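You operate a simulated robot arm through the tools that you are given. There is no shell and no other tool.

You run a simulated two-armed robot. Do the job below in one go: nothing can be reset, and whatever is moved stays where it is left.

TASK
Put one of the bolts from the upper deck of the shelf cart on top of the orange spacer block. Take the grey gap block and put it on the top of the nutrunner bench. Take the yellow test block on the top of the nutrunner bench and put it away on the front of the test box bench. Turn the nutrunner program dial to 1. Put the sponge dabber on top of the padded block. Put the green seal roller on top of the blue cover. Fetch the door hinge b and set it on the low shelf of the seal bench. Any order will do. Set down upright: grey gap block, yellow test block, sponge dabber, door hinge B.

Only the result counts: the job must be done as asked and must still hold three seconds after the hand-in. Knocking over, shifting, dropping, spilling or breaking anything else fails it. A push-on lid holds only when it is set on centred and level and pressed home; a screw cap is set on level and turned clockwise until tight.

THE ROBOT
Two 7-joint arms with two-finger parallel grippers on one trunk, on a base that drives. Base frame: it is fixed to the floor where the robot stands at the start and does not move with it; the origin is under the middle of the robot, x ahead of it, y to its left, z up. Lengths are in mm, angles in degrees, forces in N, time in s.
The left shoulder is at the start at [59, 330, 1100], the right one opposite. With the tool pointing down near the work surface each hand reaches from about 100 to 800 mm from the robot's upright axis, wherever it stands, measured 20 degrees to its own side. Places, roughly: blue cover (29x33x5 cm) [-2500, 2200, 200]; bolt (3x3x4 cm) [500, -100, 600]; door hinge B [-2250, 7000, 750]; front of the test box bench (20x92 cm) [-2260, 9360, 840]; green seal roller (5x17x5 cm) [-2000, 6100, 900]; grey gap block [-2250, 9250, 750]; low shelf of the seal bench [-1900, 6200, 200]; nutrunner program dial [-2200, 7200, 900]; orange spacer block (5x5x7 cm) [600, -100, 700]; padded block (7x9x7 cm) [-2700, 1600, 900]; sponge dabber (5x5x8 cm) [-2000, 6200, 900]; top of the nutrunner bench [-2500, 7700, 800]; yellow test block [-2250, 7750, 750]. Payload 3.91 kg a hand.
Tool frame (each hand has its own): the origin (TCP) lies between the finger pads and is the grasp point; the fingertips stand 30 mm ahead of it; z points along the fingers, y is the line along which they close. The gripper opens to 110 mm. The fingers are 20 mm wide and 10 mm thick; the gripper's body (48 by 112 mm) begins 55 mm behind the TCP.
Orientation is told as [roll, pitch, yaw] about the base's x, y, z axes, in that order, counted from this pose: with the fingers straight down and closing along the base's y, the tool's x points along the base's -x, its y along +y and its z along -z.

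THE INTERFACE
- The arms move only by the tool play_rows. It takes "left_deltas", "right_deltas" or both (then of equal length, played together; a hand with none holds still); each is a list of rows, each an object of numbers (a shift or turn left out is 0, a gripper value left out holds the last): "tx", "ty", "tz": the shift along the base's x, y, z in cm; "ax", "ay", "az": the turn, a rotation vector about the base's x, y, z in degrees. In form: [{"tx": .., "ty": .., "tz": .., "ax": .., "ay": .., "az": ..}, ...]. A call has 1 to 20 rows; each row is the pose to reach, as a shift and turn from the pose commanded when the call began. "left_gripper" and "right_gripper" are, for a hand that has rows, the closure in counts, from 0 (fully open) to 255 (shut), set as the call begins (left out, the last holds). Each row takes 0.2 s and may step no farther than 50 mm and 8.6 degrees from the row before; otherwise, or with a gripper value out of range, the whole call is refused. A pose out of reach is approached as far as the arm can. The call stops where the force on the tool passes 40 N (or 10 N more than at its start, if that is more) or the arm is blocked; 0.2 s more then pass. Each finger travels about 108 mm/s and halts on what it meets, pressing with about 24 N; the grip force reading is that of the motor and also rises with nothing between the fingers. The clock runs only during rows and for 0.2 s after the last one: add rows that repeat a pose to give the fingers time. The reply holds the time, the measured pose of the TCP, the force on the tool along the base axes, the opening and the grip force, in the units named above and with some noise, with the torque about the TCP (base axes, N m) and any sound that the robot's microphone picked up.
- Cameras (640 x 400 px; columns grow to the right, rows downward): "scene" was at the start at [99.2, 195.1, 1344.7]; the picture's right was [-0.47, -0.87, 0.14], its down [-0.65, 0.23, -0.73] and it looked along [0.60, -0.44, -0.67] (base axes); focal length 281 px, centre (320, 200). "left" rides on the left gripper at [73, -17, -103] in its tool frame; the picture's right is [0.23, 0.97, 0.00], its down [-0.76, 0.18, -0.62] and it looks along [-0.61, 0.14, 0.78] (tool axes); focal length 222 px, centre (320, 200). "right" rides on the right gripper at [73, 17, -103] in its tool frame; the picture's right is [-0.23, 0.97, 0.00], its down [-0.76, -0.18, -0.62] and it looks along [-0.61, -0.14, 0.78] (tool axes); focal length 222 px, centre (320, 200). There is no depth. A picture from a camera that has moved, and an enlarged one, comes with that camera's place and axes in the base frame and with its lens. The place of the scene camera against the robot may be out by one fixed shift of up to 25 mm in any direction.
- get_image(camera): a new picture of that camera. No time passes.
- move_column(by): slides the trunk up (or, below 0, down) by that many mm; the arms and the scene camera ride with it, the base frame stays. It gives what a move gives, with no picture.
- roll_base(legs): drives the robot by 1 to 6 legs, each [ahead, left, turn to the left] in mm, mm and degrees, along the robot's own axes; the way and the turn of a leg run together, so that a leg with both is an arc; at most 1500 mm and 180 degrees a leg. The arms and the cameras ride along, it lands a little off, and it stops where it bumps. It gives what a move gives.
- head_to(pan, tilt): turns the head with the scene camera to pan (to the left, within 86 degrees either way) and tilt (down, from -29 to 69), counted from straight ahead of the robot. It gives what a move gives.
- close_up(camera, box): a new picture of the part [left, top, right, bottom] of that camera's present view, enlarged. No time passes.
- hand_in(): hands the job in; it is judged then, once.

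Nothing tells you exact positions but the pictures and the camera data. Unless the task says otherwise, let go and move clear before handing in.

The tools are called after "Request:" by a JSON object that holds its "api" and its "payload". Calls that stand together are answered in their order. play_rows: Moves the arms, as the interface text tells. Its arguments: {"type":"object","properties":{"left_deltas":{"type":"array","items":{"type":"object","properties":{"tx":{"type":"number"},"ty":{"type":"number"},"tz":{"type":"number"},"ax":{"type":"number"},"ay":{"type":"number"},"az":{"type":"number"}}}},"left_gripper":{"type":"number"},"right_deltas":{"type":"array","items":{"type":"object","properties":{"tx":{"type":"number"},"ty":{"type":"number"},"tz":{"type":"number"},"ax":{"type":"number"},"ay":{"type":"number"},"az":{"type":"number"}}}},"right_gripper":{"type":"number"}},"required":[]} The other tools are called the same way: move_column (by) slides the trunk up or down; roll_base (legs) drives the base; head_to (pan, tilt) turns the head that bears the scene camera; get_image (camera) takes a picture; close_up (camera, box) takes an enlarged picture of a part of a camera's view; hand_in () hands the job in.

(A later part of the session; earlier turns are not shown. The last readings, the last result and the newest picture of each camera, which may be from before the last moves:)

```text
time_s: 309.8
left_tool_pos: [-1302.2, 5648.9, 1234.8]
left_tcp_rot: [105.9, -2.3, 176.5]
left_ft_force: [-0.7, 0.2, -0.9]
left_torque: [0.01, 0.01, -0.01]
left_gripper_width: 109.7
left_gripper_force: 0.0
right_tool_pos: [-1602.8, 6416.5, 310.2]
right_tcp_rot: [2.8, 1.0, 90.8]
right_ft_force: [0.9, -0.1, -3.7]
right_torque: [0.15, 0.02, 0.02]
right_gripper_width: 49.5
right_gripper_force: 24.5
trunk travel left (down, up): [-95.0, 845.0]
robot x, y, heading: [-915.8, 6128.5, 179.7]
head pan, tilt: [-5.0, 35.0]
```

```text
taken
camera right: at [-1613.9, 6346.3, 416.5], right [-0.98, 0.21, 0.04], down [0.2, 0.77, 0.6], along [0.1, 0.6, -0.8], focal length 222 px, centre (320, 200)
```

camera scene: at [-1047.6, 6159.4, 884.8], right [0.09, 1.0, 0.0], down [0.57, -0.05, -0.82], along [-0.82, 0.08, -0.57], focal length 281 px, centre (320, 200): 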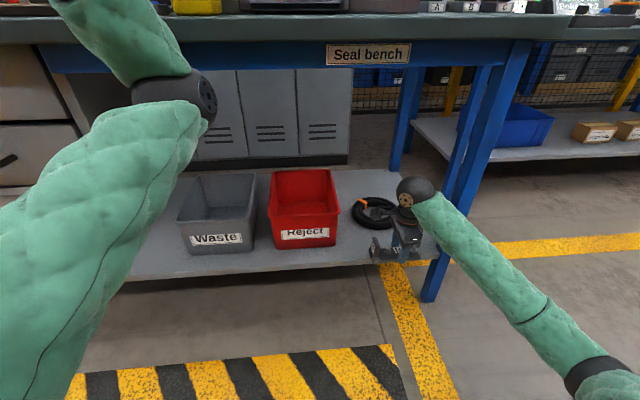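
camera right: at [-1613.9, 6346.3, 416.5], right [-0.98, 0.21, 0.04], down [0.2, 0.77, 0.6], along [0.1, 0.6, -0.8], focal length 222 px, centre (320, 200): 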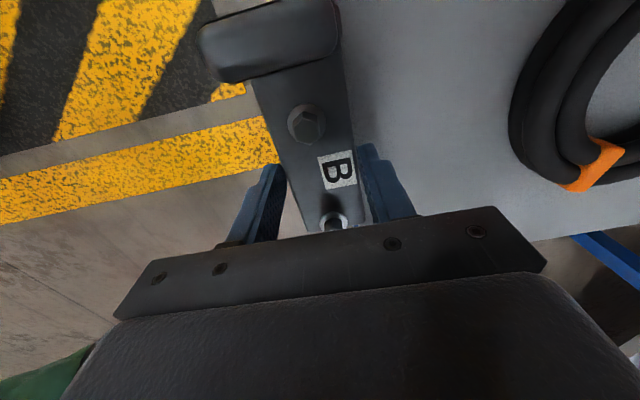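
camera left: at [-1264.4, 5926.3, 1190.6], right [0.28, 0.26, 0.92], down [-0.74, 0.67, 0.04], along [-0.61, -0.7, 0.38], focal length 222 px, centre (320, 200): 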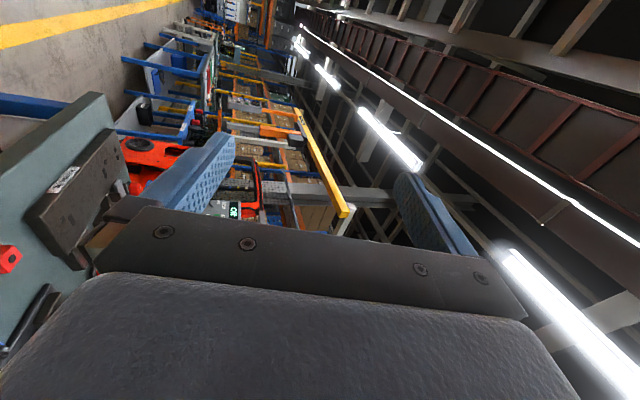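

The ring's front is at x -1763 and the shelf's front edge near -1640, so x -1690 fits. I will move forward 87 mm and lower to just above the shelf.

Request:
{"api": "play_rows", "payload": {"right_deltas": [{"tx": -3}, {"tx": -6}, {"tx": -8.7}, {"tx": -8.7, "tz": -2}, {"tx": -8.7, "tz": -4}, {"tx": -8.7, "tz": -5.5}]}}

Request:
{"api": "get_image", "payload": {"camera": "scene"}}

Request:
{"api": "get_image", "payload": {"camera": "right"}}

```text
time_s: 311.1
left_tool_pos: [-1300.2, 5648.7, 1235.7]
left_tcp_rot: [105.7, -2.3, 176.5]
left_ft_force: [0.3, -0.6, -0.7]
left_torque: [-0.02, -0.03, -0.04]
left_gripper_width: 110.3
left_gripper_force: 0.1
right_tool_pos: [-1689.1, 6419.3, 277.1]
right_tcp_rot: [3.3, 1.1, 90.9]
right_ft_force: [13.7, -4.2, 23.2]
right_torque: [0.28, -1.4, -0.24]
right_gripper_width: 50.3
right_gripper_force: 23.8
trunk travel left (down, up): [-95.0, 845.0]
robot x, y, heading: [-909.8, 6129.8, 179.6]
head pan, tilt: [-5.0, 35.0]
stopped in row 6 (right hand): the force on the tool passed its limit at 60 N (the readings are from after the stop); the commanded pose is now the measured one
```

```text
taken
camera scene: at [-1046.2, 6158.4, 885.5], right [0.09, 1.0, 0.0], down [0.57, -0.05, -0.82], along [-0.82, 0.08, -0.57], focal length 281 px, centre (320, 200)
```

scene: 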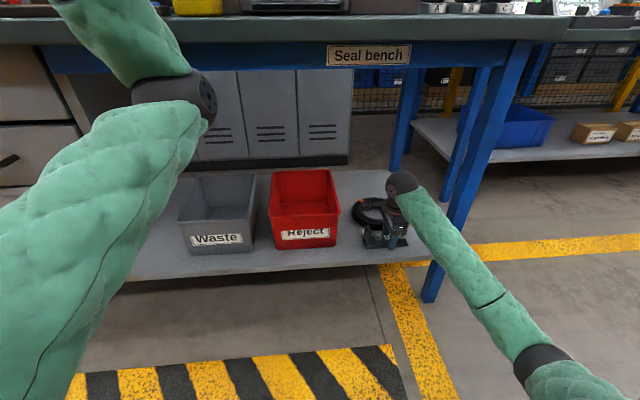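

```text
taken
camera right: at [-1701.0, 6347.6, 383.3], right [-0.98, 0.21, 0.05], down [0.2, 0.78, 0.6], along [0.09, 0.59, -0.8], focal length 222 px, centre (320, 200)
```

right: 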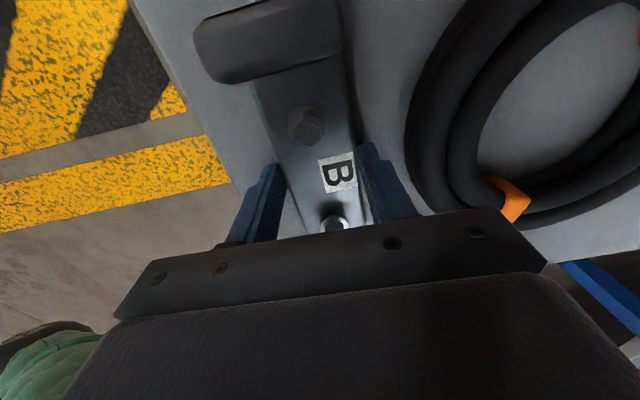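

The hinge has met the shelf (surface near z 242), fully on it with the ring about 15 mm from one finger. I will ease the pressure and open only slightly.

Request:
{"api": "play_rows", "payload": {"right_deltas": [{"tz": 0.15}, {"tz": 0.15}]}}

Request:
{"api": "play_rows", "payload": {"right_deltas": [{"tz": 0}, {"tz": 0}, {"tz": 0}], "right_gripper": 116}}

Request:
{"api": "get_image", "payload": {"camera": "right"}}

```text
time_s: 311.7
left_tool_pos: [-1300.3, 5647.9, 1234.3]
left_tcp_rot: [105.8, -2.5, 176.5]
left_ft_force: [0.2, -0.2, 0.6]
left_torque: [-0.05, 0.0, 0.02]
left_gripper_width: 110.0
left_gripper_force: 0.0
right_tool_pos: [-1689.8, 6418.8, 277.2]
right_tcp_rot: [3.2, 1.0, 90.9]
right_ft_force: [5.3, 1.9, 26.3]
right_torque: [0.46, -1.24, 0.04]
right_gripper_width: 50.3
right_gripper_force: 24.2
trunk travel left (down, up): [-95.0, 845.0]
robot x, y, heading: [-910.8, 6129.0, 179.4]
head pan, tilt: [-5.0, 35.0]
```

```text
time_s: 312.5
left_tool_pos: [-1299.5, 5647.9, 1235.4]
left_tcp_rot: [105.8, -2.4, 176.4]
left_ft_force: [-0.5, -0.1, -0.2]
left_torque: [0.01, -0.02, -0.01]
left_gripper_width: 110.0
left_gripper_force: 0.2
right_tool_pos: [-1690.0, 6418.7, 277.6]
right_tcp_rot: [3.3, 1.0, 90.9]
right_ft_force: [-16.2, 3.4, 30.7]
right_torque: [0.34, -0.51, 0.2]
right_gripper_width: 51.6
right_gripper_force: 0.0
trunk travel left (down, up): [-95.0, 845.0]
robot x, y, heading: [-910.0, 6131.1, 179.6]
head pan, tilt: [-5.0, 35.0]
```

```text
taken
camera right: at [-1701.4, 6347.5, 383.3], right [-0.98, 0.21, 0.05], down [0.2, 0.78, 0.6], along [0.09, 0.59, -0.8], focal length 222 px, centre (320, 200)
```

right: 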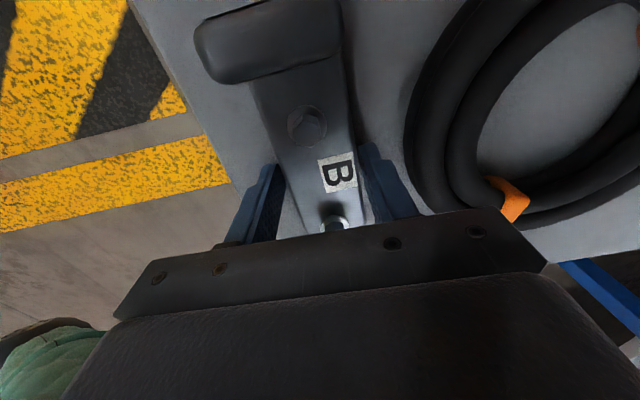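

The fingertips themselves press on the shelf and friction keeps them from opening. I will raise the hand a few millimetres so that they can open.

Request:
{"api": "play_rows", "payload": {"right_deltas": [{"tz": 0.3}, {"tz": 0.6}, {"tz": 0.6}]}}

Request:
{"api": "get_image", "payload": {"camera": "right"}}

```text
time_s: 313.3
left_tool_pos: [-1302.6, 5648.9, 1235.0]
left_tcp_rot: [106.0, -2.4, 176.5]
left_ft_force: [0.0, 0.6, -0.2]
left_torque: [0.02, 0.0, 0.0]
left_gripper_width: 109.9
left_gripper_force: 0.0
right_tool_pos: [-1689.8, 6419.0, 279.8]
right_tcp_rot: [2.8, 1.0, 90.9]
right_ft_force: [-0.1, 0.1, 0.4]
right_torque: [0.02, 0.01, -0.03]
right_gripper_width: 59.9
right_gripper_force: 0.1
trunk travel left (down, up): [-95.0, 845.0]
robot x, y, heading: [-914.9, 6131.4, 179.5]
head pan, tilt: [-5.0, 35.0]
```

```text
taken
camera right: at [-1701.0, 6348.3, 386.2], right [-0.98, 0.21, 0.05], down [0.2, 0.78, 0.6], along [0.09, 0.59, -0.8], focal length 222 px, centre (320, 200)
```

right: 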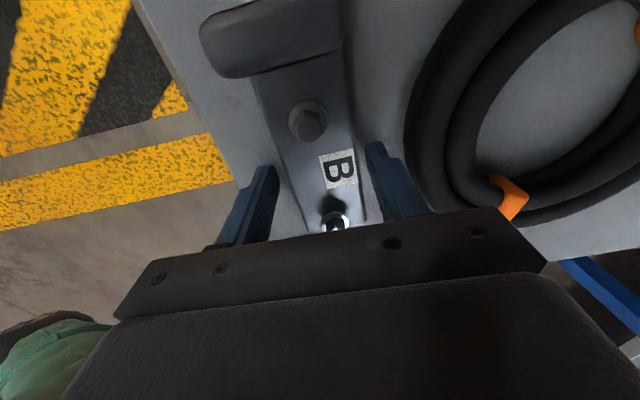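

Released: hinge B lies upright on the low shelf. I will raise the hand straight up, then draw back out.

Request:
{"api": "play_rows", "payload": {"right_deltas": [{"tz": 1.5}, {"tz": 4}, {"tz": 7}, {"tz": 10}, {"tx": 3, "tz": 11}, {"tx": 7, "tz": 11}, {"tx": 11, "tz": 11}, {"tx": 15, "tz": 11}, {"tx": 19, "tz": 11}, {"tx": 23, "tz": 11}]}}

Request:
{"api": "get_image", "payload": {"camera": "scene"}}

Request:
{"api": "close_up", "payload": {"camera": "scene", "box": [320, 170, 480, 290]}}

```text
time_s: 315.5
left_tool_pos: [-1301.0, 5647.3, 1233.9]
left_tcp_rot: [105.9, -2.3, 176.6]
left_ft_force: [0.1, -0.5, -0.5]
left_torque: [-0.03, 0.0, 0.04]
left_gripper_width: 110.1
left_gripper_force: 0.1
right_tool_pos: [-1459.8, 6419.4, 392.3]
right_tcp_rot: [3.1, 1.0, 90.9]
right_ft_force: [-0.3, -0.8, -0.5]
right_torque: [0.0, 0.0, 0.0]
right_gripper_width: 59.8
right_gripper_force: 0.1
trunk travel left (down, up): [-95.0, 845.0]
robot x, y, heading: [-909.4, 6130.5, 179.5]
head pan, tilt: [-5.0, 35.0]
```

```text
taken
camera scene: at [-1047.7, 6158.9, 884.9], right [0.09, 1.0, 0.0], down [0.57, -0.05, -0.82], along [-0.82, 0.08, -0.57], focal length 281 px, centre (320, 200)
```

scene: 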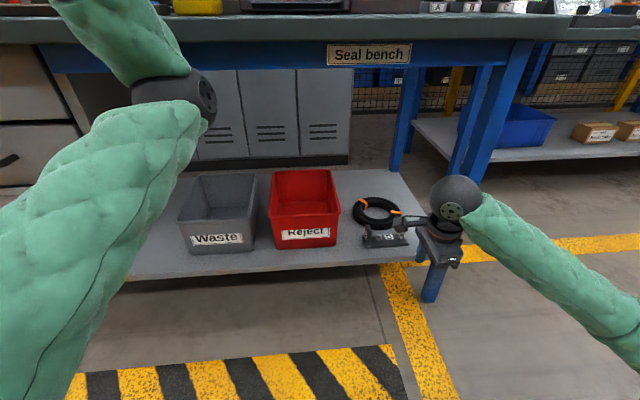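

```text
3.33 times, centred on (400, 230) of scene
camera zoom: at [-1047.7, 6158.9, 884.9], right [0.09, 1.0, 0.0], down [0.57, -0.05, -0.82], along [-0.82, 0.08, -0.57], focal length 937 px, centre (53, 100)
```

zoom: 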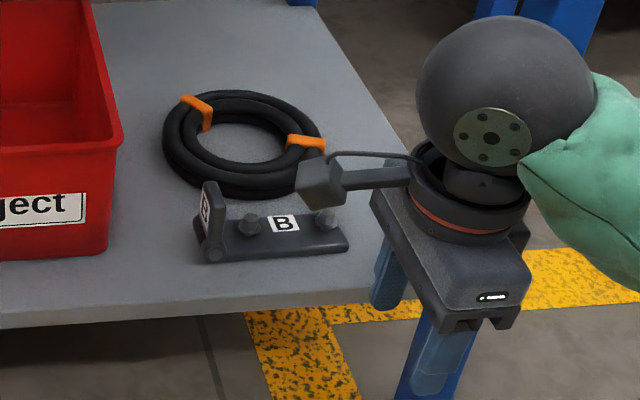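

Hinge B is in place. Now the sponge dabber on top of this bench: I will raise the trunk again and turn the hand back.

Request:
{"api": "roll_base", "payload": {"legs": [[-120, 0, 0]]}}

Request:
{"api": "move_column", "payload": {"by": 400}}

Request:
{"api": "move_column", "payload": {"by": 340}}

Request:
{"api": "play_rows", "payload": {"right_deltas": [{"tz": 1, "az": 8}, {"tz": 2, "az": 16}, {"tz": 3, "az": 24}, {"tz": 4, "az": 32}, {"tz": 4, "az": 40}, {"tz": 4, "az": 48}, {"tz": 4, "az": 56}, {"tz": 4, "az": 64}, {"tz": 4, "az": 72}, {"tz": 4, "az": 80}, {"tz": 4, "az": 89}], "right_gripper": 0}}

Request:
{"api": "head_to", "payload": {"pan": 0, "tilt": 40}}

Request:
{"api": "get_image", "payload": {"camera": "scene"}}

```text
time_s: 316.7
left_tool_pos: [-1180.3, 5647.4, 1235.9]
left_tcp_rot: [105.9, -2.3, 176.6]
left_ft_force: [0.3, -0.4, -0.2]
left_torque: [0.0, 0.01, 0.01]
left_gripper_width: 109.8
left_gripper_force: 0.1
right_tool_pos: [-1340.8, 6418.9, 392.4]
right_tcp_rot: [3.0, 1.0, 91.1]
right_ft_force: [0.8, -0.1, 0.3]
right_torque: [0.0, -0.01, 0.01]
right_gripper_width: 59.9
right_gripper_force: 0.0
trunk travel left (down, up): [-95.0, 845.0]
robot x, y, heading: [-791.0, 6127.3, 179.4]
head pan, tilt: [-5.0, 35.0]
```

```text
time_s: 320.6
left_tool_pos: [-1181.0, 5647.7, 1634.5]
left_tcp_rot: [105.8, -2.3, 176.6]
left_ft_force: [-0.2, -0.3, -0.3]
left_torque: [-0.02, 0.02, -0.01]
left_gripper_width: 110.0
left_gripper_force: 0.1
right_tool_pos: [-1340.5, 6419.1, 794.0]
right_tcp_rot: [3.1, 1.1, 91.0]
right_ft_force: [0.3, 0.2, 0.2]
right_torque: [0.02, -0.02, 0.0]
right_gripper_width: 59.8
right_gripper_force: 0.1
trunk travel left (down, up): [-495.0, 445.0]
robot x, y, heading: [-791.3, 6126.0, 179.8]
head pan, tilt: [-5.0, 35.0]
```

```text
time_s: 323.9
left_tool_pos: [-1179.5, 5647.2, 1974.7]
left_tcp_rot: [105.8, -2.3, 176.5]
left_ft_force: [0.0, 0.1, -0.1]
left_torque: [-0.03, 0.0, 0.0]
left_gripper_width: 110.1
left_gripper_force: 0.1
right_tool_pos: [-1340.3, 6419.0, 1134.2]
right_tcp_rot: [3.2, 1.0, 91.1]
right_ft_force: [-0.1, 0.0, -0.7]
right_torque: [-0.02, 0.01, -0.01]
right_gripper_width: 60.2
right_gripper_force: 0.1
trunk travel left (down, up): [-835.0, 105.0]
robot x, y, heading: [-790.5, 6124.5, 179.7]
head pan, tilt: [-5.0, 35.0]
```

```text
refused: row 11 steps farther than a row can; nothing moved
```

```text
time_s: 324.6
left_tool_pos: [-1180.5, 5645.8, 1974.6]
left_tcp_rot: [105.9, -2.3, 176.6]
left_ft_force: [-0.4, 0.9, -0.1]
left_torque: [0.02, -0.02, -0.02]
left_gripper_width: 109.7
left_gripper_force: 0.1
right_tool_pos: [-1340.1, 6419.5, 1133.3]
right_tcp_rot: [3.2, 1.1, 90.9]
right_ft_force: [0.4, 0.3, -0.7]
right_torque: [-0.01, 0.04, -0.01]
right_gripper_width: 59.9
right_gripper_force: 0.0
trunk travel left (down, up): [-835.0, 105.0]
robot x, y, heading: [-789.5, 6130.3, 179.7]
head pan, tilt: [0.0, 40.0]
```

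```text
taken
camera scene: at [-924.2, 6150.7, 1617.3], right [0.0, 1.0, 0.0], down [0.64, 0.0, -0.77], along [-0.77, 0.0, -0.64], focal length 281 px, centre (320, 200)
```

scene: 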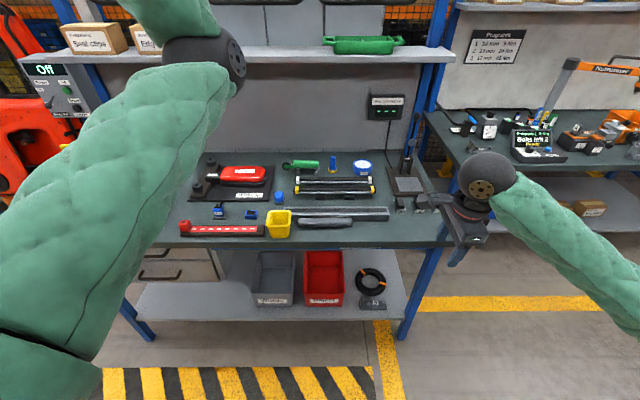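

I can see the bench top from here. I will redo the hand rotation with smaller steps and zoom in on the dabber and roller.

Request:
{"api": "play_rows", "payload": {"right_deltas": [{"az": 8}, {"az": 16}, {"az": 24}, {"az": 32}, {"az": 40}, {"az": 48}, {"az": 56}, {"az": 64}, {"az": 72}, {"az": 80}, {"az": 88}], "right_gripper": 0}}

Request:
{"api": "close_up", "payload": {"camera": "scene", "box": [270, 145, 390, 215]}}

Request:
{"api": "close_up", "payload": {"camera": "scene", "box": [310, 148, 360, 180]}}

```text
time_s: 326.9
left_tool_pos: [-1181.0, 5647.9, 1973.8]
left_tcp_rot: [106.0, -2.4, 176.6]
left_ft_force: [0.8, -0.2, 0.3]
left_torque: [-0.02, 0.01, -0.02]
left_gripper_width: 110.1
left_gripper_force: 0.0
right_tool_pos: [-1340.0, 6418.9, 1134.1]
right_tcp_rot: [3.1, 1.0, 179.1]
right_ft_force: [0.2, -0.5, 0.8]
right_torque: [0.0, 0.0, -0.03]
right_gripper_width: 110.1
right_gripper_force: 0.0
trunk travel left (down, up): [-835.0, 105.0]
robot x, y, heading: [-788.0, 6130.3, 179.6]
head pan, tilt: [0.0, 40.0]
```

```text
5.33 times, centred on (330, 180) of scene
camera zoom: at [-924.1, 6150.7, 1617.3], right [0.0, 1.0, 0.0], down [0.64, 0.0, -0.77], along [-0.77, 0.0, -0.64], focal length 1499 px, centre (267, 307)
```

zoom: 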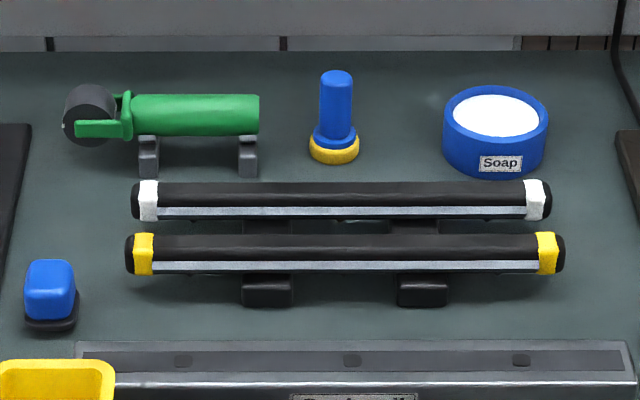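

```text
12.50 times, centred on (335, 164) of scene
camera zoom: at [-924.1, 6150.7, 1617.3], right [0.0, 1.0, 0.0], down [0.64, 0.0, -0.77], along [-0.77, 0.0, -0.64], focal length 3514 px, centre (132, 650)
```

zoom: 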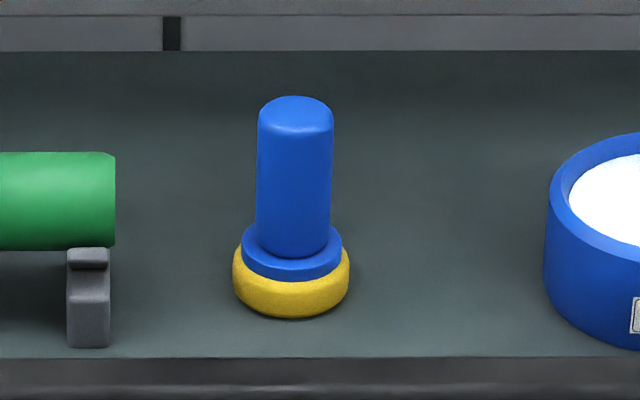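

The dabber stands at about (-2010, 6209) behind two rods, the roller to its left. I will approach the bench with the right hand high.

Request:
{"api": "roll_base", "payload": {"legs": [[440, 0, 0.3]]}}

Request:
{"api": "get_image", "payload": {"camera": "scene"}}

Request:
{"api": "get_image", "payload": {"camera": "right"}}

```text
time_s: 329.6
left_tool_pos: [-1614.7, 5647.1, 1973.9]
left_tcp_rot: [105.9, -2.3, 177.0]
left_ft_force: [0.6, 0.4, -0.4]
left_torque: [0.01, -0.01, -0.04]
left_gripper_width: 110.0
left_gripper_force: 0.1
right_tool_pos: [-1778.9, 6416.5, 1132.6]
right_tcp_rot: [3.3, 1.0, 179.3]
right_ft_force: [0.7, -0.8, -0.1]
right_torque: [-0.01, 0.0, 0.01]
right_gripper_width: 110.1
right_gripper_force: 0.0
trunk travel left (down, up): [-835.0, 105.0]
robot x, y, heading: [-1229.8, 6128.6, -179.6]
head pan, tilt: [0.0, 40.0]
```

```text
taken
camera scene: at [-1361.5, 6150.5, 1617.4], right [0.0, 1.0, 0.0], down [0.64, 0.0, -0.77], along [-0.77, 0.0, -0.64], focal length 281 px, centre (320, 200)
```

scene: 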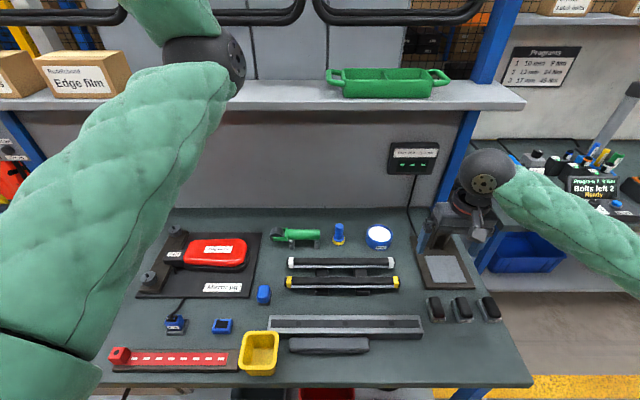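

```text
taken
camera right: at [-1709.4, 6404.4, 1239.4], right [-0.24, -0.97, 0.05], down [-0.77, 0.22, 0.6], along [-0.59, 0.11, -0.8], focal length 222 px, centre (320, 200)
```

right: 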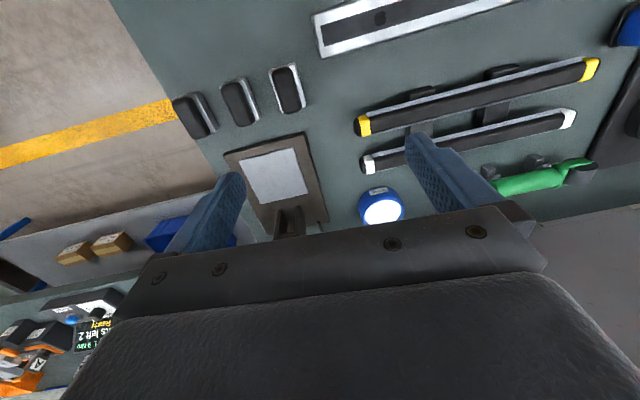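

I will move the hand left first, away from the lever device, then forward toward the dabber while still high.

Request:
{"api": "play_rows", "payload": {"right_deltas": [{"ty": -4.5}, {"ty": -9}, {"ty": -13.5}, {"tx": -2, "ty": -17.5}, {"tx": -4, "ty": -20.5}, {"tx": -8, "ty": -20.5}, {"tx": -12, "ty": -20.5}, {"tx": -15, "ty": -20.5, "tz": -1}]}}

Request:
{"api": "get_image", "payload": {"camera": "right"}}

Request:
{"api": "get_image", "payload": {"camera": "scene"}}

```text
time_s: 331.4
left_tool_pos: [-1616.6, 5646.1, 1973.2]
left_tcp_rot: [105.8, -2.3, 176.9]
left_ft_force: [-0.4, 0.3, 0.1]
left_torque: [-0.05, 0.02, 0.01]
left_gripper_width: 109.6
left_gripper_force: 0.0
right_tool_pos: [-1931.4, 6210.6, 1123.3]
right_tcp_rot: [3.2, 1.2, 179.4]
right_ft_force: [-0.8, -0.7, 0.5]
right_torque: [-0.02, -0.01, 0.01]
right_gripper_width: 110.0
right_gripper_force: 0.0
trunk travel left (down, up): [-835.0, 105.0]
robot x, y, heading: [-1229.0, 6130.7, -179.7]
head pan, tilt: [0.0, 40.0]
```

```text
taken
camera right: at [-1862.1, 6198.5, 1229.8], right [-0.24, -0.97, 0.05], down [-0.77, 0.22, 0.6], along [-0.59, 0.11, -0.8], focal length 222 px, centre (320, 200)
```

right: 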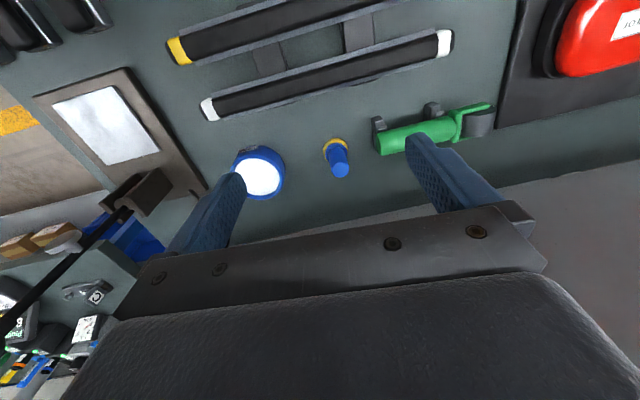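

```text
taken
camera scene: at [-1362.9, 6150.3, 1617.2], right [0.0, 1.0, 0.0], down [0.64, 0.0, -0.77], along [-0.77, 0.0, -0.64], focal length 281 px, centre (320, 200)
```

scene: 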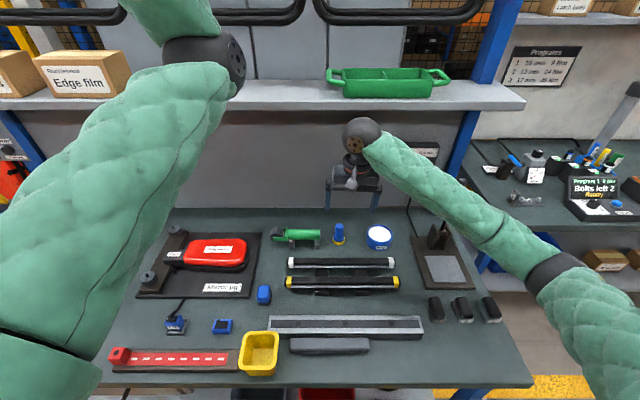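

The dabber is at roughly (-2005, 6193). I will move above it and take a second view for its height.

Request:
{"api": "play_rows", "payload": {"right_deltas": [{"tx": -2.5, "ty": -0.6, "tz": -2}, {"tx": -5, "ty": -1.2, "tz": -4}, {"tx": -7.3, "ty": -1.8, "tz": -6}]}}

Request:
{"api": "close_up", "payload": {"camera": "right", "box": [250, 70, 410, 200]}}

Request:
{"api": "get_image", "payload": {"camera": "scene"}}

```text
time_s: 332.2
left_tool_pos: [-1615.4, 5644.8, 1974.4]
left_tcp_rot: [105.8, -2.2, 176.9]
left_ft_force: [-0.3, -0.2, 0.2]
left_torque: [-0.02, -0.02, 0.0]
left_gripper_width: 109.9
left_gripper_force: 0.0
right_tool_pos: [-2004.0, 6193.2, 1063.9]
right_tcp_rot: [3.1, 1.1, 179.3]
right_ft_force: [0.0, 0.3, 0.9]
right_torque: [-0.03, 0.02, 0.01]
right_gripper_width: 109.9
right_gripper_force: 0.1
trunk travel left (down, up): [-835.0, 105.0]
robot x, y, heading: [-1229.7, 6128.8, -179.8]
head pan, tilt: [0.0, 40.0]
```

```text
3.08 times, centred on (330, 135) of right
camera zoom: at [-1933.9, 6180.8, 1170.3], right [-0.24, -0.97, 0.05], down [-0.77, 0.22, 0.6], along [-0.59, 0.11, -0.8], focal length 684 px, centre (289, 400)
```

zoom: 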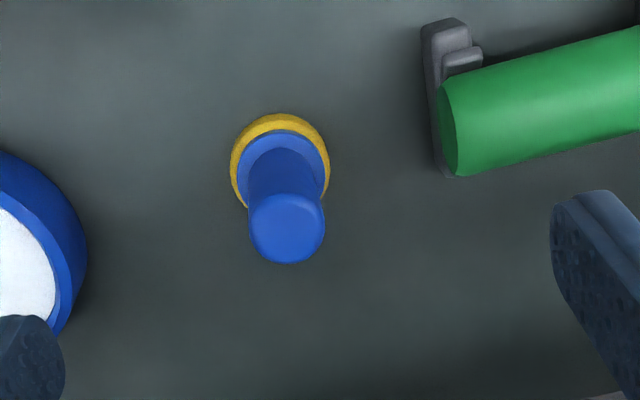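

```text
taken
camera scene: at [-1362.4, 6150.4, 1617.3], right [0.0, 1.0, 0.0], down [0.64, 0.0, -0.77], along [-0.77, 0.0, -0.64], focal length 281 px, centre (320, 200)
```

scene: 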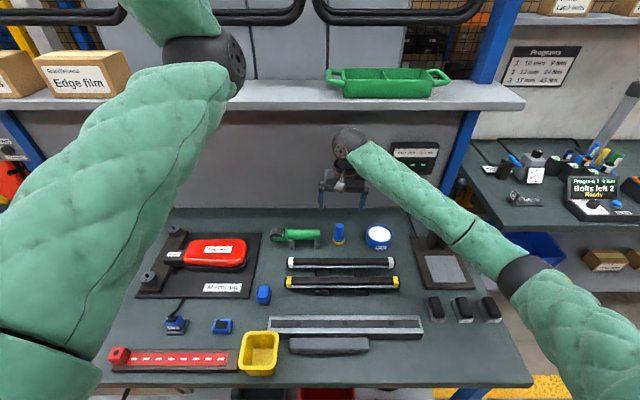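

The handle's top is at (-2024, 6192, 956), and the roller's end is close on one side. I will narrow the opening to 60 mm and lower around the handle.

Request:
{"api": "play_rows", "payload": {"right_deltas": [{"tx": -1, "tz": -2}, {"tx": -2, "tz": -5}, {"tx": -2, "tz": -8}, {"tx": -2, "tz": -10}], "right_gripper": 116}}

Request:
{"api": "get_image", "payload": {"camera": "right"}}

Request:
{"api": "close_up", "payload": {"camera": "scene", "box": [280, 160, 420, 260]}}

```text
time_s: 333.2
left_tool_pos: [-1614.5, 5646.3, 1973.9]
left_tcp_rot: [105.9, -2.2, 177.0]
left_ft_force: [-0.5, 0.0, -0.3]
left_torque: [-0.03, 0.02, -0.03]
left_gripper_width: 109.8
left_gripper_force: 0.1
right_tool_pos: [-2023.5, 6194.5, 961.5]
right_tcp_rot: [3.1, 1.0, 179.3]
right_ft_force: [0.1, 0.7, 0.0]
right_torque: [0.0, 0.01, 0.01]
right_gripper_width: 60.0
right_gripper_force: 0.0
trunk travel left (down, up): [-835.0, 105.0]
robot x, y, heading: [-1227.8, 6128.1, -179.8]
head pan, tilt: [0.0, 40.0]
```

```text
taken
camera right: at [-1953.2, 6181.7, 1069.0], right [-0.24, -0.97, 0.05], down [-0.77, 0.22, 0.6], along [-0.59, 0.11, -0.8], focal length 222 px, centre (320, 200)
```

right: 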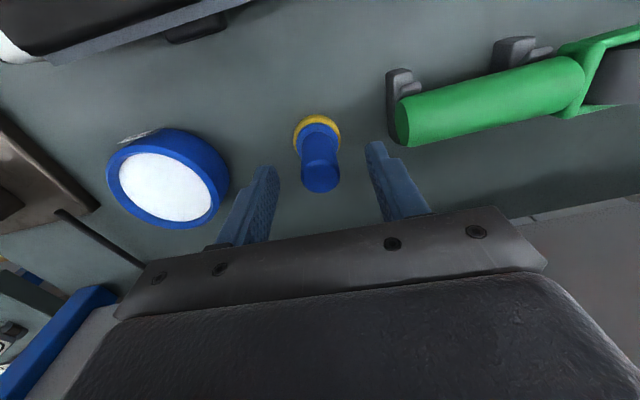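

```text
4.00 times, centred on (350, 210) of scene
camera zoom: at [-1362.4, 6150.4, 1617.3], right [0.0, 1.0, 0.0], down [0.64, 0.0, -0.77], along [-0.77, 0.0, -0.64], focal length 1124 px, centre (200, 160)
```

zoom: 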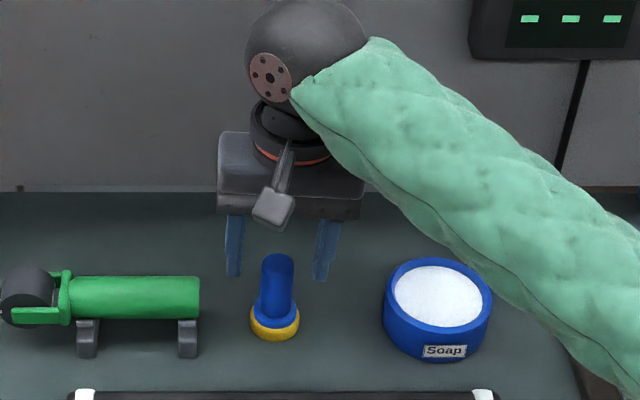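

Well aligned. I will lower 23 mm more and close on the handle.

Request:
{"api": "play_rows", "payload": {"right_deltas": [{"tz": -1.2}, {"tz": -2.3}]}}

Request:
{"api": "play_rows", "payload": {"right_deltas": [{"tz": 0}, {"tz": 0}, {"tz": 0}, {"tz": 0}], "right_gripper": 255}}

Request:
{"api": "get_image", "payload": {"camera": "right"}}

```text
time_s: 333.8
left_tool_pos: [-1615.8, 5644.9, 1974.5]
left_tcp_rot: [105.9, -2.3, 176.9]
left_ft_force: [-0.5, 1.1, -0.8]
left_torque: [0.0, -0.02, 0.0]
left_gripper_width: 110.1
left_gripper_force: 0.1
right_tool_pos: [-2022.1, 6193.9, 939.1]
right_tcp_rot: [3.1, 1.1, 179.3]
right_ft_force: [0.2, -0.6, -0.4]
right_torque: [0.01, -0.03, 0.01]
right_gripper_width: 59.8
right_gripper_force: 0.1
trunk travel left (down, up): [-835.0, 105.0]
robot x, y, heading: [-1228.8, 6130.4, -180.2]
head pan, tilt: [0.0, 40.0]
```

```text
time_s: 334.8
left_tool_pos: [-1615.3, 5645.9, 1974.2]
left_tcp_rot: [106.0, -2.2, 176.8]
left_ft_force: [-0.1, 0.5, -0.2]
left_torque: [-0.02, 0.0, 0.0]
left_gripper_width: 109.8
left_gripper_force: 0.1
right_tool_pos: [-2023.5, 6192.5, 941.2]
right_tcp_rot: [3.1, 1.0, 179.4]
right_ft_force: [-0.8, 0.2, 4.9]
right_torque: [-0.1, 0.12, 0.03]
right_gripper_width: 26.9
right_gripper_force: 24.0
trunk travel left (down, up): [-835.0, 105.0]
robot x, y, heading: [-1230.4, 6131.6, -179.8]
head pan, tilt: [0.0, 40.0]
```

```text
taken
camera right: at [-1952.9, 6181.3, 1046.4], right [-0.24, -0.97, 0.05], down [-0.77, 0.22, 0.6], along [-0.59, 0.11, -0.8], focal length 222 px, centre (320, 200)
```

right: 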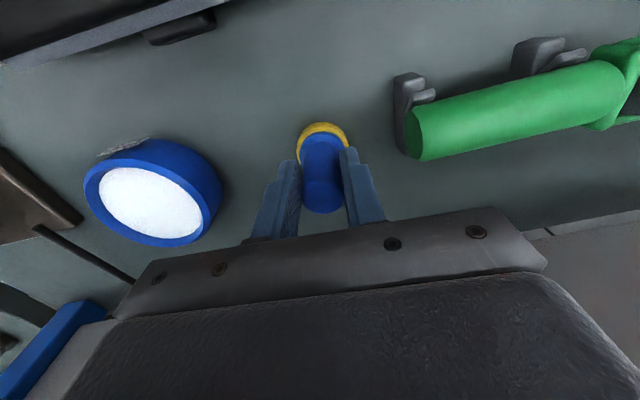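

The dabber's handle is held. I will lift it clear, draw back and check it.

Request:
{"api": "play_rows", "payload": {"right_deltas": [{"tz": 1}, {"tz": 4}, {"tz": 8}, {"tz": 12}, {"tx": 2, "tz": 15}, {"tx": 5, "tz": 17}, {"tx": 9, "tz": 18}, {"tx": 13, "tz": 18}]}}

Request:
{"api": "get_image", "payload": {"camera": "right"}}

Request:
{"api": "close_up", "payload": {"camera": "scene", "box": [280, 130, 420, 260]}}

```text
time_s: 336.6
left_tool_pos: [-1614.8, 5645.6, 1975.3]
left_tcp_rot: [105.9, -2.4, 176.9]
left_ft_force: [0.1, -0.2, -0.3]
left_torque: [0.04, 0.0, -0.01]
left_gripper_width: 109.9
left_gripper_force: 0.0
right_tool_pos: [-1891.6, 6194.0, 1119.0]
right_tcp_rot: [3.1, 1.0, 179.3]
right_ft_force: [-0.2, -0.6, -1.0]
right_torque: [0.0, 0.03, -0.02]
right_gripper_width: 26.8
right_gripper_force: 24.2
trunk travel left (down, up): [-835.0, 105.0]
robot x, y, heading: [-1231.6, 6131.5, -179.9]
head pan, tilt: [0.0, 40.0]
```

```text
taken
camera right: at [-1821.5, 6181.8, 1224.7], right [-0.24, -0.97, 0.05], down [-0.77, 0.22, 0.6], along [-0.59, 0.11, -0.8], focal length 222 px, centre (320, 200)
```

right: 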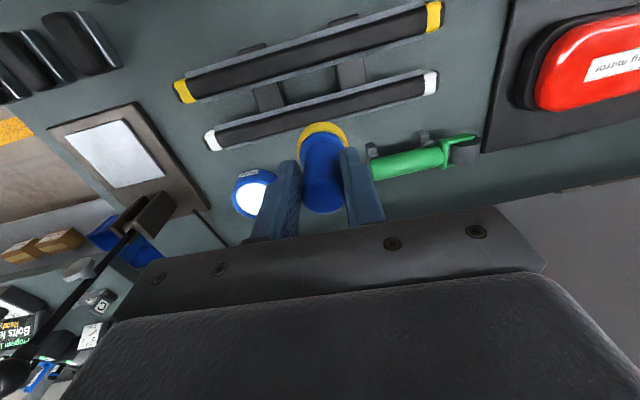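

```text
3.08 times, centred on (350, 195) of scene
camera zoom: at [-1361.1, 6151.1, 1617.4], right [0.0, 1.0, 0.0], down [0.64, 0.0, -0.77], along [-0.77, 0.0, -0.64], focal length 865 px, centre (228, 215)
```

zoom: 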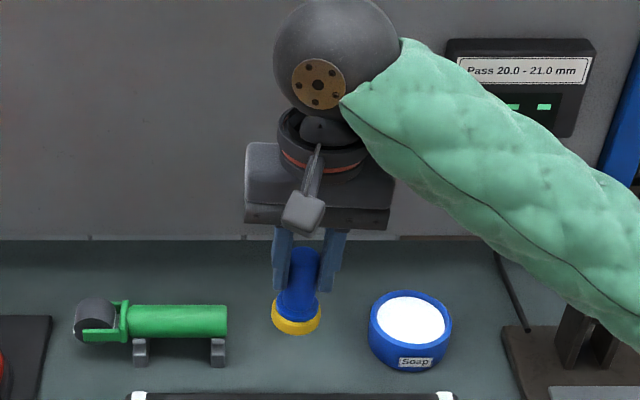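

The dabber hangs straight in the gripper. I will draw the hand in and drive down the aisle toward the bench with the padded block.

Request:
{"api": "play_rows", "payload": {"right_deltas": [{"tx": 4, "ty": 1}, {"tx": 8, "ty": 2}, {"tx": 11, "ty": 4}]}}

Request:
{"api": "roll_base", "payload": {"legs": [[-330, 0, 0], [0, 1500, 0], [0, 1500, 0]]}}

Request:
{"api": "get_image", "payload": {"camera": "scene"}}

```text
time_s: 337.4
left_tool_pos: [-1615.2, 5646.5, 1974.9]
left_tcp_rot: [105.9, -2.3, 176.9]
left_ft_force: [-1.0, 0.7, -0.4]
left_torque: [0.02, 0.01, 0.0]
left_gripper_width: 110.0
left_gripper_force: 0.1
right_tool_pos: [-1783.2, 6234.4, 1115.8]
right_tcp_rot: [3.1, 1.0, 179.5]
right_ft_force: [-0.3, -0.7, -0.8]
right_torque: [-0.03, -0.01, -0.02]
right_gripper_width: 26.9
right_gripper_force: 24.1
trunk travel left (down, up): [-835.0, 105.0]
robot x, y, heading: [-1228.7, 6129.2, -179.8]
head pan, tilt: [0.0, 40.0]
```

```text
time_s: 353.8
left_tool_pos: [-1302.4, 2625.7, 1974.6]
left_tcp_rot: [105.9, -2.3, 176.3]
left_ft_force: [1.1, -0.1, 0.7]
left_torque: [-0.05, -0.03, -0.02]
left_gripper_width: 110.0
left_gripper_force: 0.1
right_tool_pos: [-1464.9, 3215.4, 1117.4]
right_tcp_rot: [3.1, 1.0, 178.7]
right_ft_force: [-0.5, 1.5, -1.1]
right_torque: [0.0, -0.02, 0.02]
right_gripper_width: 26.4
right_gripper_force: 24.0
trunk travel left (down, up): [-835.0, 105.0]
robot x, y, heading: [-910.9, 3109.3, 179.5]
head pan, tilt: [0.0, 40.0]
```

```text
taken
camera scene: at [-1044.0, 3128.8, 1617.3], right [0.01, 1.0, 0.0], down [0.64, -0.01, -0.77], along [-0.77, 0.01, -0.64], focal length 281 px, centre (320, 200)
```

scene: 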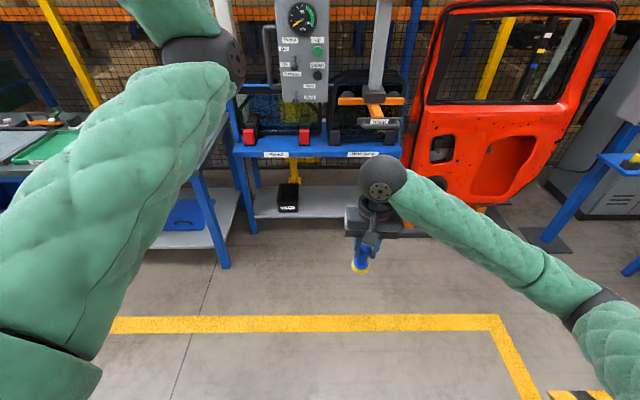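

On course. I will continue 1500 mm further to the bench with the padded block.

Request:
{"api": "roll_base", "payload": {"legs": [[0, 1450, 0.5]]}}

Request:
{"api": "head_to", "payload": {"pan": 0, "tilt": 30}}

Request:
{"api": "get_image", "payload": {"camera": "scene"}}

Request:
{"api": "close_up", "payload": {"camera": "scene", "box": [230, 110, 530, 300]}}

```text
time_s: 360.9
left_tool_pos: [-1290.3, 1171.4, 1975.4]
left_tcp_rot: [105.8, -2.3, 177.4]
left_ft_force: [0.3, 0.8, -0.5]
left_torque: [0.01, 0.01, -0.02]
left_gripper_width: 109.7
left_gripper_force: 0.0
right_tool_pos: [-1464.0, 1757.5, 1117.9]
right_tcp_rot: [3.1, 1.0, 179.9]
right_ft_force: [-0.8, 0.1, -1.0]
right_torque: [-0.01, 0.0, -0.02]
right_gripper_width: 26.8
right_gripper_force: 24.0
trunk travel left (down, up): [-835.0, 105.0]
robot x, y, heading: [-908.2, 1664.0, -179.6]
head pan, tilt: [0.0, 40.0]
```

```text
time_s: 361.7
left_tool_pos: [-1291.3, 1172.2, 1974.6]
left_tcp_rot: [105.8, -2.3, 177.4]
left_ft_force: [0.4, 0.1, -0.6]
left_torque: [-0.03, 0.0, 0.0]
left_gripper_width: 109.8
left_gripper_force: 0.0
right_tool_pos: [-1465.3, 1756.5, 1117.1]
right_tcp_rot: [3.1, 1.0, 179.9]
right_ft_force: [0.2, -1.0, -0.9]
right_torque: [0.02, 0.02, 0.0]
right_gripper_width: 26.7
right_gripper_force: 24.5
trunk travel left (down, up): [-835.0, 105.0]
robot x, y, heading: [-910.0, 1658.5, -179.4]
head pan, tilt: [0.0, 30.0]
```

```text
taken
camera scene: at [-1047.7, 1678.7, 1632.6], right [-0.01, 1.0, 0.0], down [0.5, 0.01, -0.87], along [-0.87, -0.01, -0.5], focal length 281 px, centre (320, 200)
```

scene: 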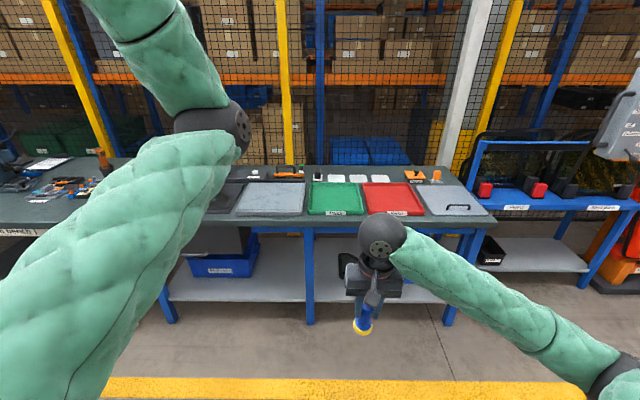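

```text
2.11 times, centred on (380, 205) of scene
camera zoom: at [-1047.7, 1678.7, 1632.6], right [-0.01, 1.0, 0.0], down [0.5, 0.01, -0.87], along [-0.87, -0.01, -0.5], focal length 592 px, centre (194, 190)
```

zoom: 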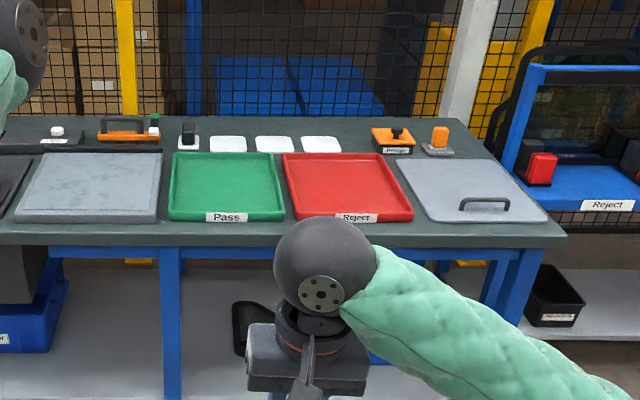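

The bench's back row holds several small items; I need the padded block near y 1600. I will zoom in closely.

Request:
{"api": "close_up", "payload": {"camera": "scene", "box": [240, 155, 400, 200]}}

Request:
{"api": "close_up", "payload": {"camera": "scene", "box": [300, 160, 360, 190]}}

Request:
{"api": "close_up", "payload": {"camera": "scene", "box": [390, 155, 460, 195]}}

Request:
{"api": "close_up", "payload": {"camera": "scene", "box": [240, 155, 310, 195]}}

```text
4.00 times, centred on (320, 178) of scene
camera zoom: at [-1047.7, 1678.7, 1632.6], right [-0.01, 1.0, 0.0], down [0.5, 0.01, -0.87], along [-0.87, -0.01, -0.5], focal length 1124 px, centre (320, 290)
```

zoom: 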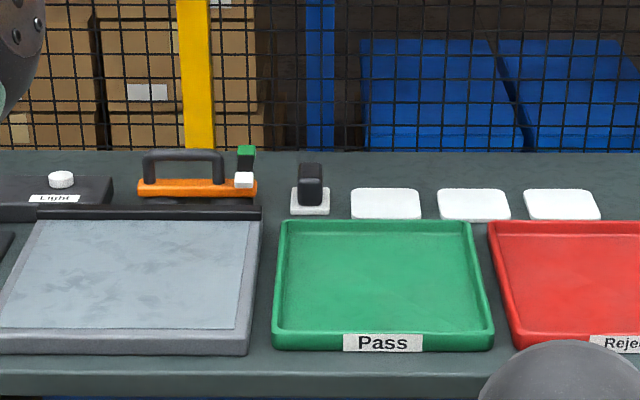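

```text
10.67 times, centred on (330, 175) of scene
camera zoom: at [-1047.7, 1678.7, 1632.6], right [-0.01, 1.0, 0.0], down [0.5, 0.01, -0.87], along [-0.87, -0.01, -0.5], focal length 2998 px, centre (213, 467)
```

zoom: 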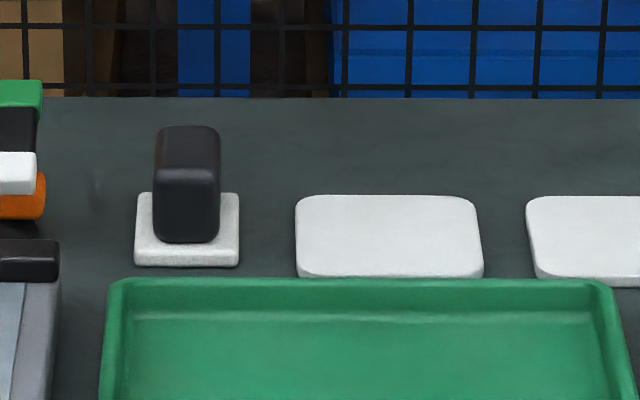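

```text
9.14 times, centred on (425, 175) of scene
camera zoom: at [-1047.7, 1678.7, 1632.6], right [-0.01, 1.0, 0.0], down [0.5, 0.01, -0.87], along [-0.87, -0.01, -0.5], focal length 2570 px, centre (-640, 429)
```

zoom: 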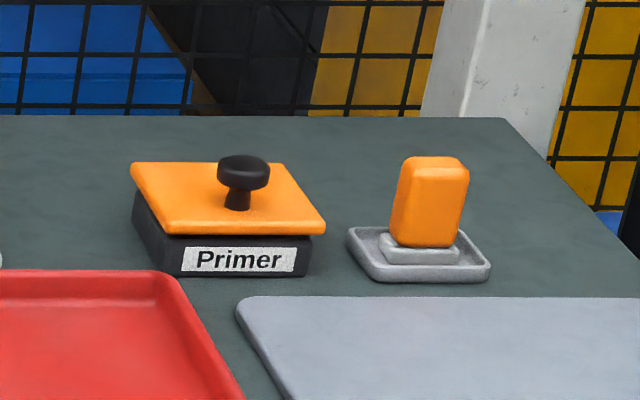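

```text
9.14 times, centred on (275, 175) of scene
camera zoom: at [-1047.7, 1678.7, 1632.6], right [-0.01, 1.0, 0.0], down [0.5, 0.01, -0.87], along [-0.87, -0.01, -0.5], focal length 2570 px, centre (731, 429)
```

zoom: 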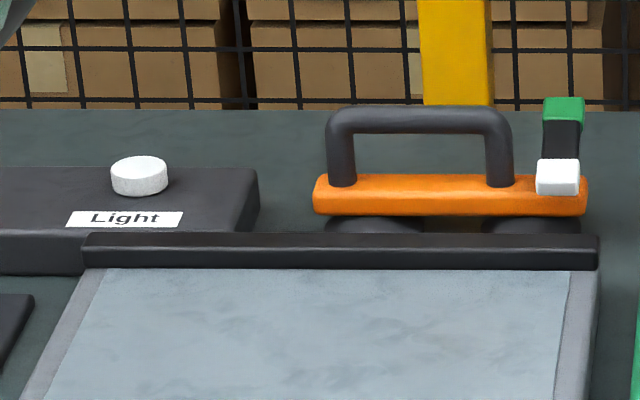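

The padded block is the dark block on a white pad, near (-2700, 1640), far back on the bench. I will approach so that it lies straight ahead of my right shoulder.

Request:
{"api": "roll_base", "payload": {"legs": [[0, 150, -0.6], [700, 0, 0]]}}

Request:
{"api": "get_image", "payload": {"camera": "scene"}}

Request:
{"api": "get_image", "payload": {"camera": "right"}}

```text
time_s: 366.4
left_tool_pos: [-1979.6, 1026.2, 1975.2]
left_tcp_rot: [105.9, -2.3, 177.3]
left_ft_force: [-0.5, -0.1, 0.2]
left_torque: [-0.03, 0.0, 0.01]
left_gripper_width: 109.8
left_gripper_force: 0.0
right_tool_pos: [-2152.1, 1612.6, 1118.1]
right_tcp_rot: [3.1, 0.9, 179.6]
right_ft_force: [-0.7, -0.3, -1.1]
right_torque: [0.01, -0.02, 0.02]
right_gripper_width: 26.4
right_gripper_force: 23.6
trunk travel left (down, up): [-835.0, 105.0]
robot x, y, heading: [-1596.2, 1513.6, -179.8]
head pan, tilt: [0.0, 30.0]
```

```text
taken
camera scene: at [-1735.5, 1532.1, 1632.7], right [-0.01, 1.0, 0.0], down [0.5, 0.0, -0.87], along [-0.87, -0.01, -0.5], focal length 281 px, centre (320, 200)
```

scene: 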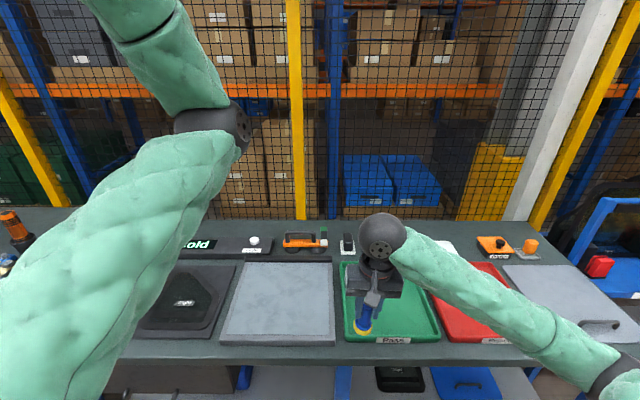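

```text
taken
camera right: at [-2082.0, 1600.9, 1223.7], right [-0.24, -0.97, 0.05], down [-0.77, 0.22, 0.6], along [-0.59, 0.1, -0.8], focal length 222 px, centre (320, 200)
```

right: 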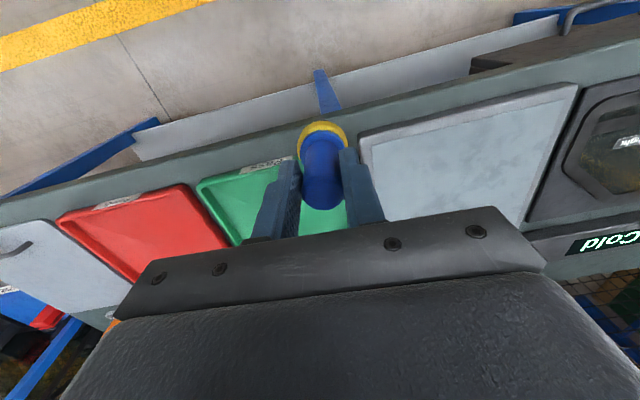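

The bench front is at x -2208. I will close in another 250 mm, then move the hand toward the padded block.

Request:
{"api": "roll_base", "payload": {"legs": [[255, 0, 0]]}}

Request:
{"api": "play_rows", "payload": {"right_deltas": [{"tx": -4, "ty": 0.5}, {"tx": -8, "ty": 1}, {"tx": -12, "ty": 1.5}, {"tx": -16, "ty": 2}, {"tx": -19, "ty": 2.3}]}}

Request:
{"api": "get_image", "payload": {"camera": "right"}}

Request:
{"api": "get_image", "payload": {"camera": "scene"}}

```text
time_s: 368.2
left_tool_pos: [-2238.1, 1023.9, 1974.7]
left_tcp_rot: [105.9, -2.4, 177.0]
left_ft_force: [0.2, 0.5, -0.2]
left_torque: [0.0, -0.01, 0.03]
left_gripper_width: 109.9
left_gripper_force: 0.0
right_tool_pos: [-2408.5, 1612.1, 1117.5]
right_tcp_rot: [3.1, 1.0, 179.5]
right_ft_force: [0.9, -0.3, -1.4]
right_torque: [-0.02, -0.01, 0.0]
right_gripper_width: 26.5
right_gripper_force: 24.3
trunk travel left (down, up): [-835.0, 105.0]
robot x, y, heading: [-1851.9, 1511.5, -179.6]
head pan, tilt: [0.0, 30.0]
```

```text
time_s: 369.4
left_tool_pos: [-2241.2, 1026.4, 1974.3]
left_tcp_rot: [105.8, -2.4, 177.1]
left_ft_force: [-0.1, -0.1, 0.8]
left_torque: [0.0, 0.03, -0.03]
left_gripper_width: 110.3
left_gripper_force: 0.1
right_tool_pos: [-2599.3, 1633.8, 1117.7]
right_tcp_rot: [3.1, 1.1, 179.4]
right_ft_force: [0.3, -0.5, -1.7]
right_torque: [0.02, -0.02, 0.02]
right_gripper_width: 26.4
right_gripper_force: 24.3
trunk travel left (down, up): [-835.0, 105.0]
robot x, y, heading: [-1855.0, 1508.6, -179.6]
head pan, tilt: [0.0, 30.0]
```

```text
taken
camera right: at [-2529.1, 1622.1, 1223.5], right [-0.24, -0.97, 0.05], down [-0.77, 0.22, 0.6], along [-0.59, 0.1, -0.8], focal length 222 px, centre (320, 200)
```

right: 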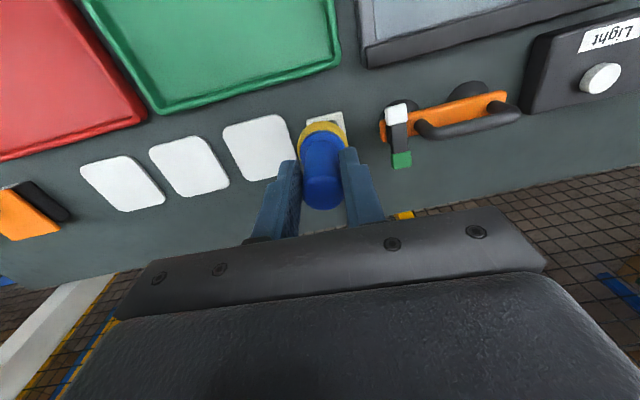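

```text
taken
camera scene: at [-1994.1, 1530.7, 1632.5], right [0.0, 1.0, 0.0], down [0.5, 0.0, -0.87], along [-0.87, 0.0, -0.5], focal length 281 px, centre (320, 200)
```

scene: 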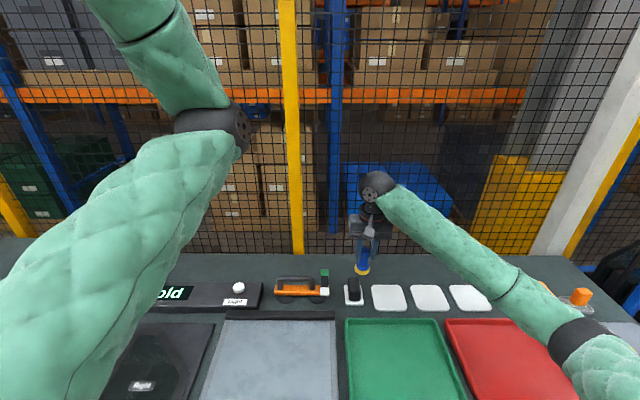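

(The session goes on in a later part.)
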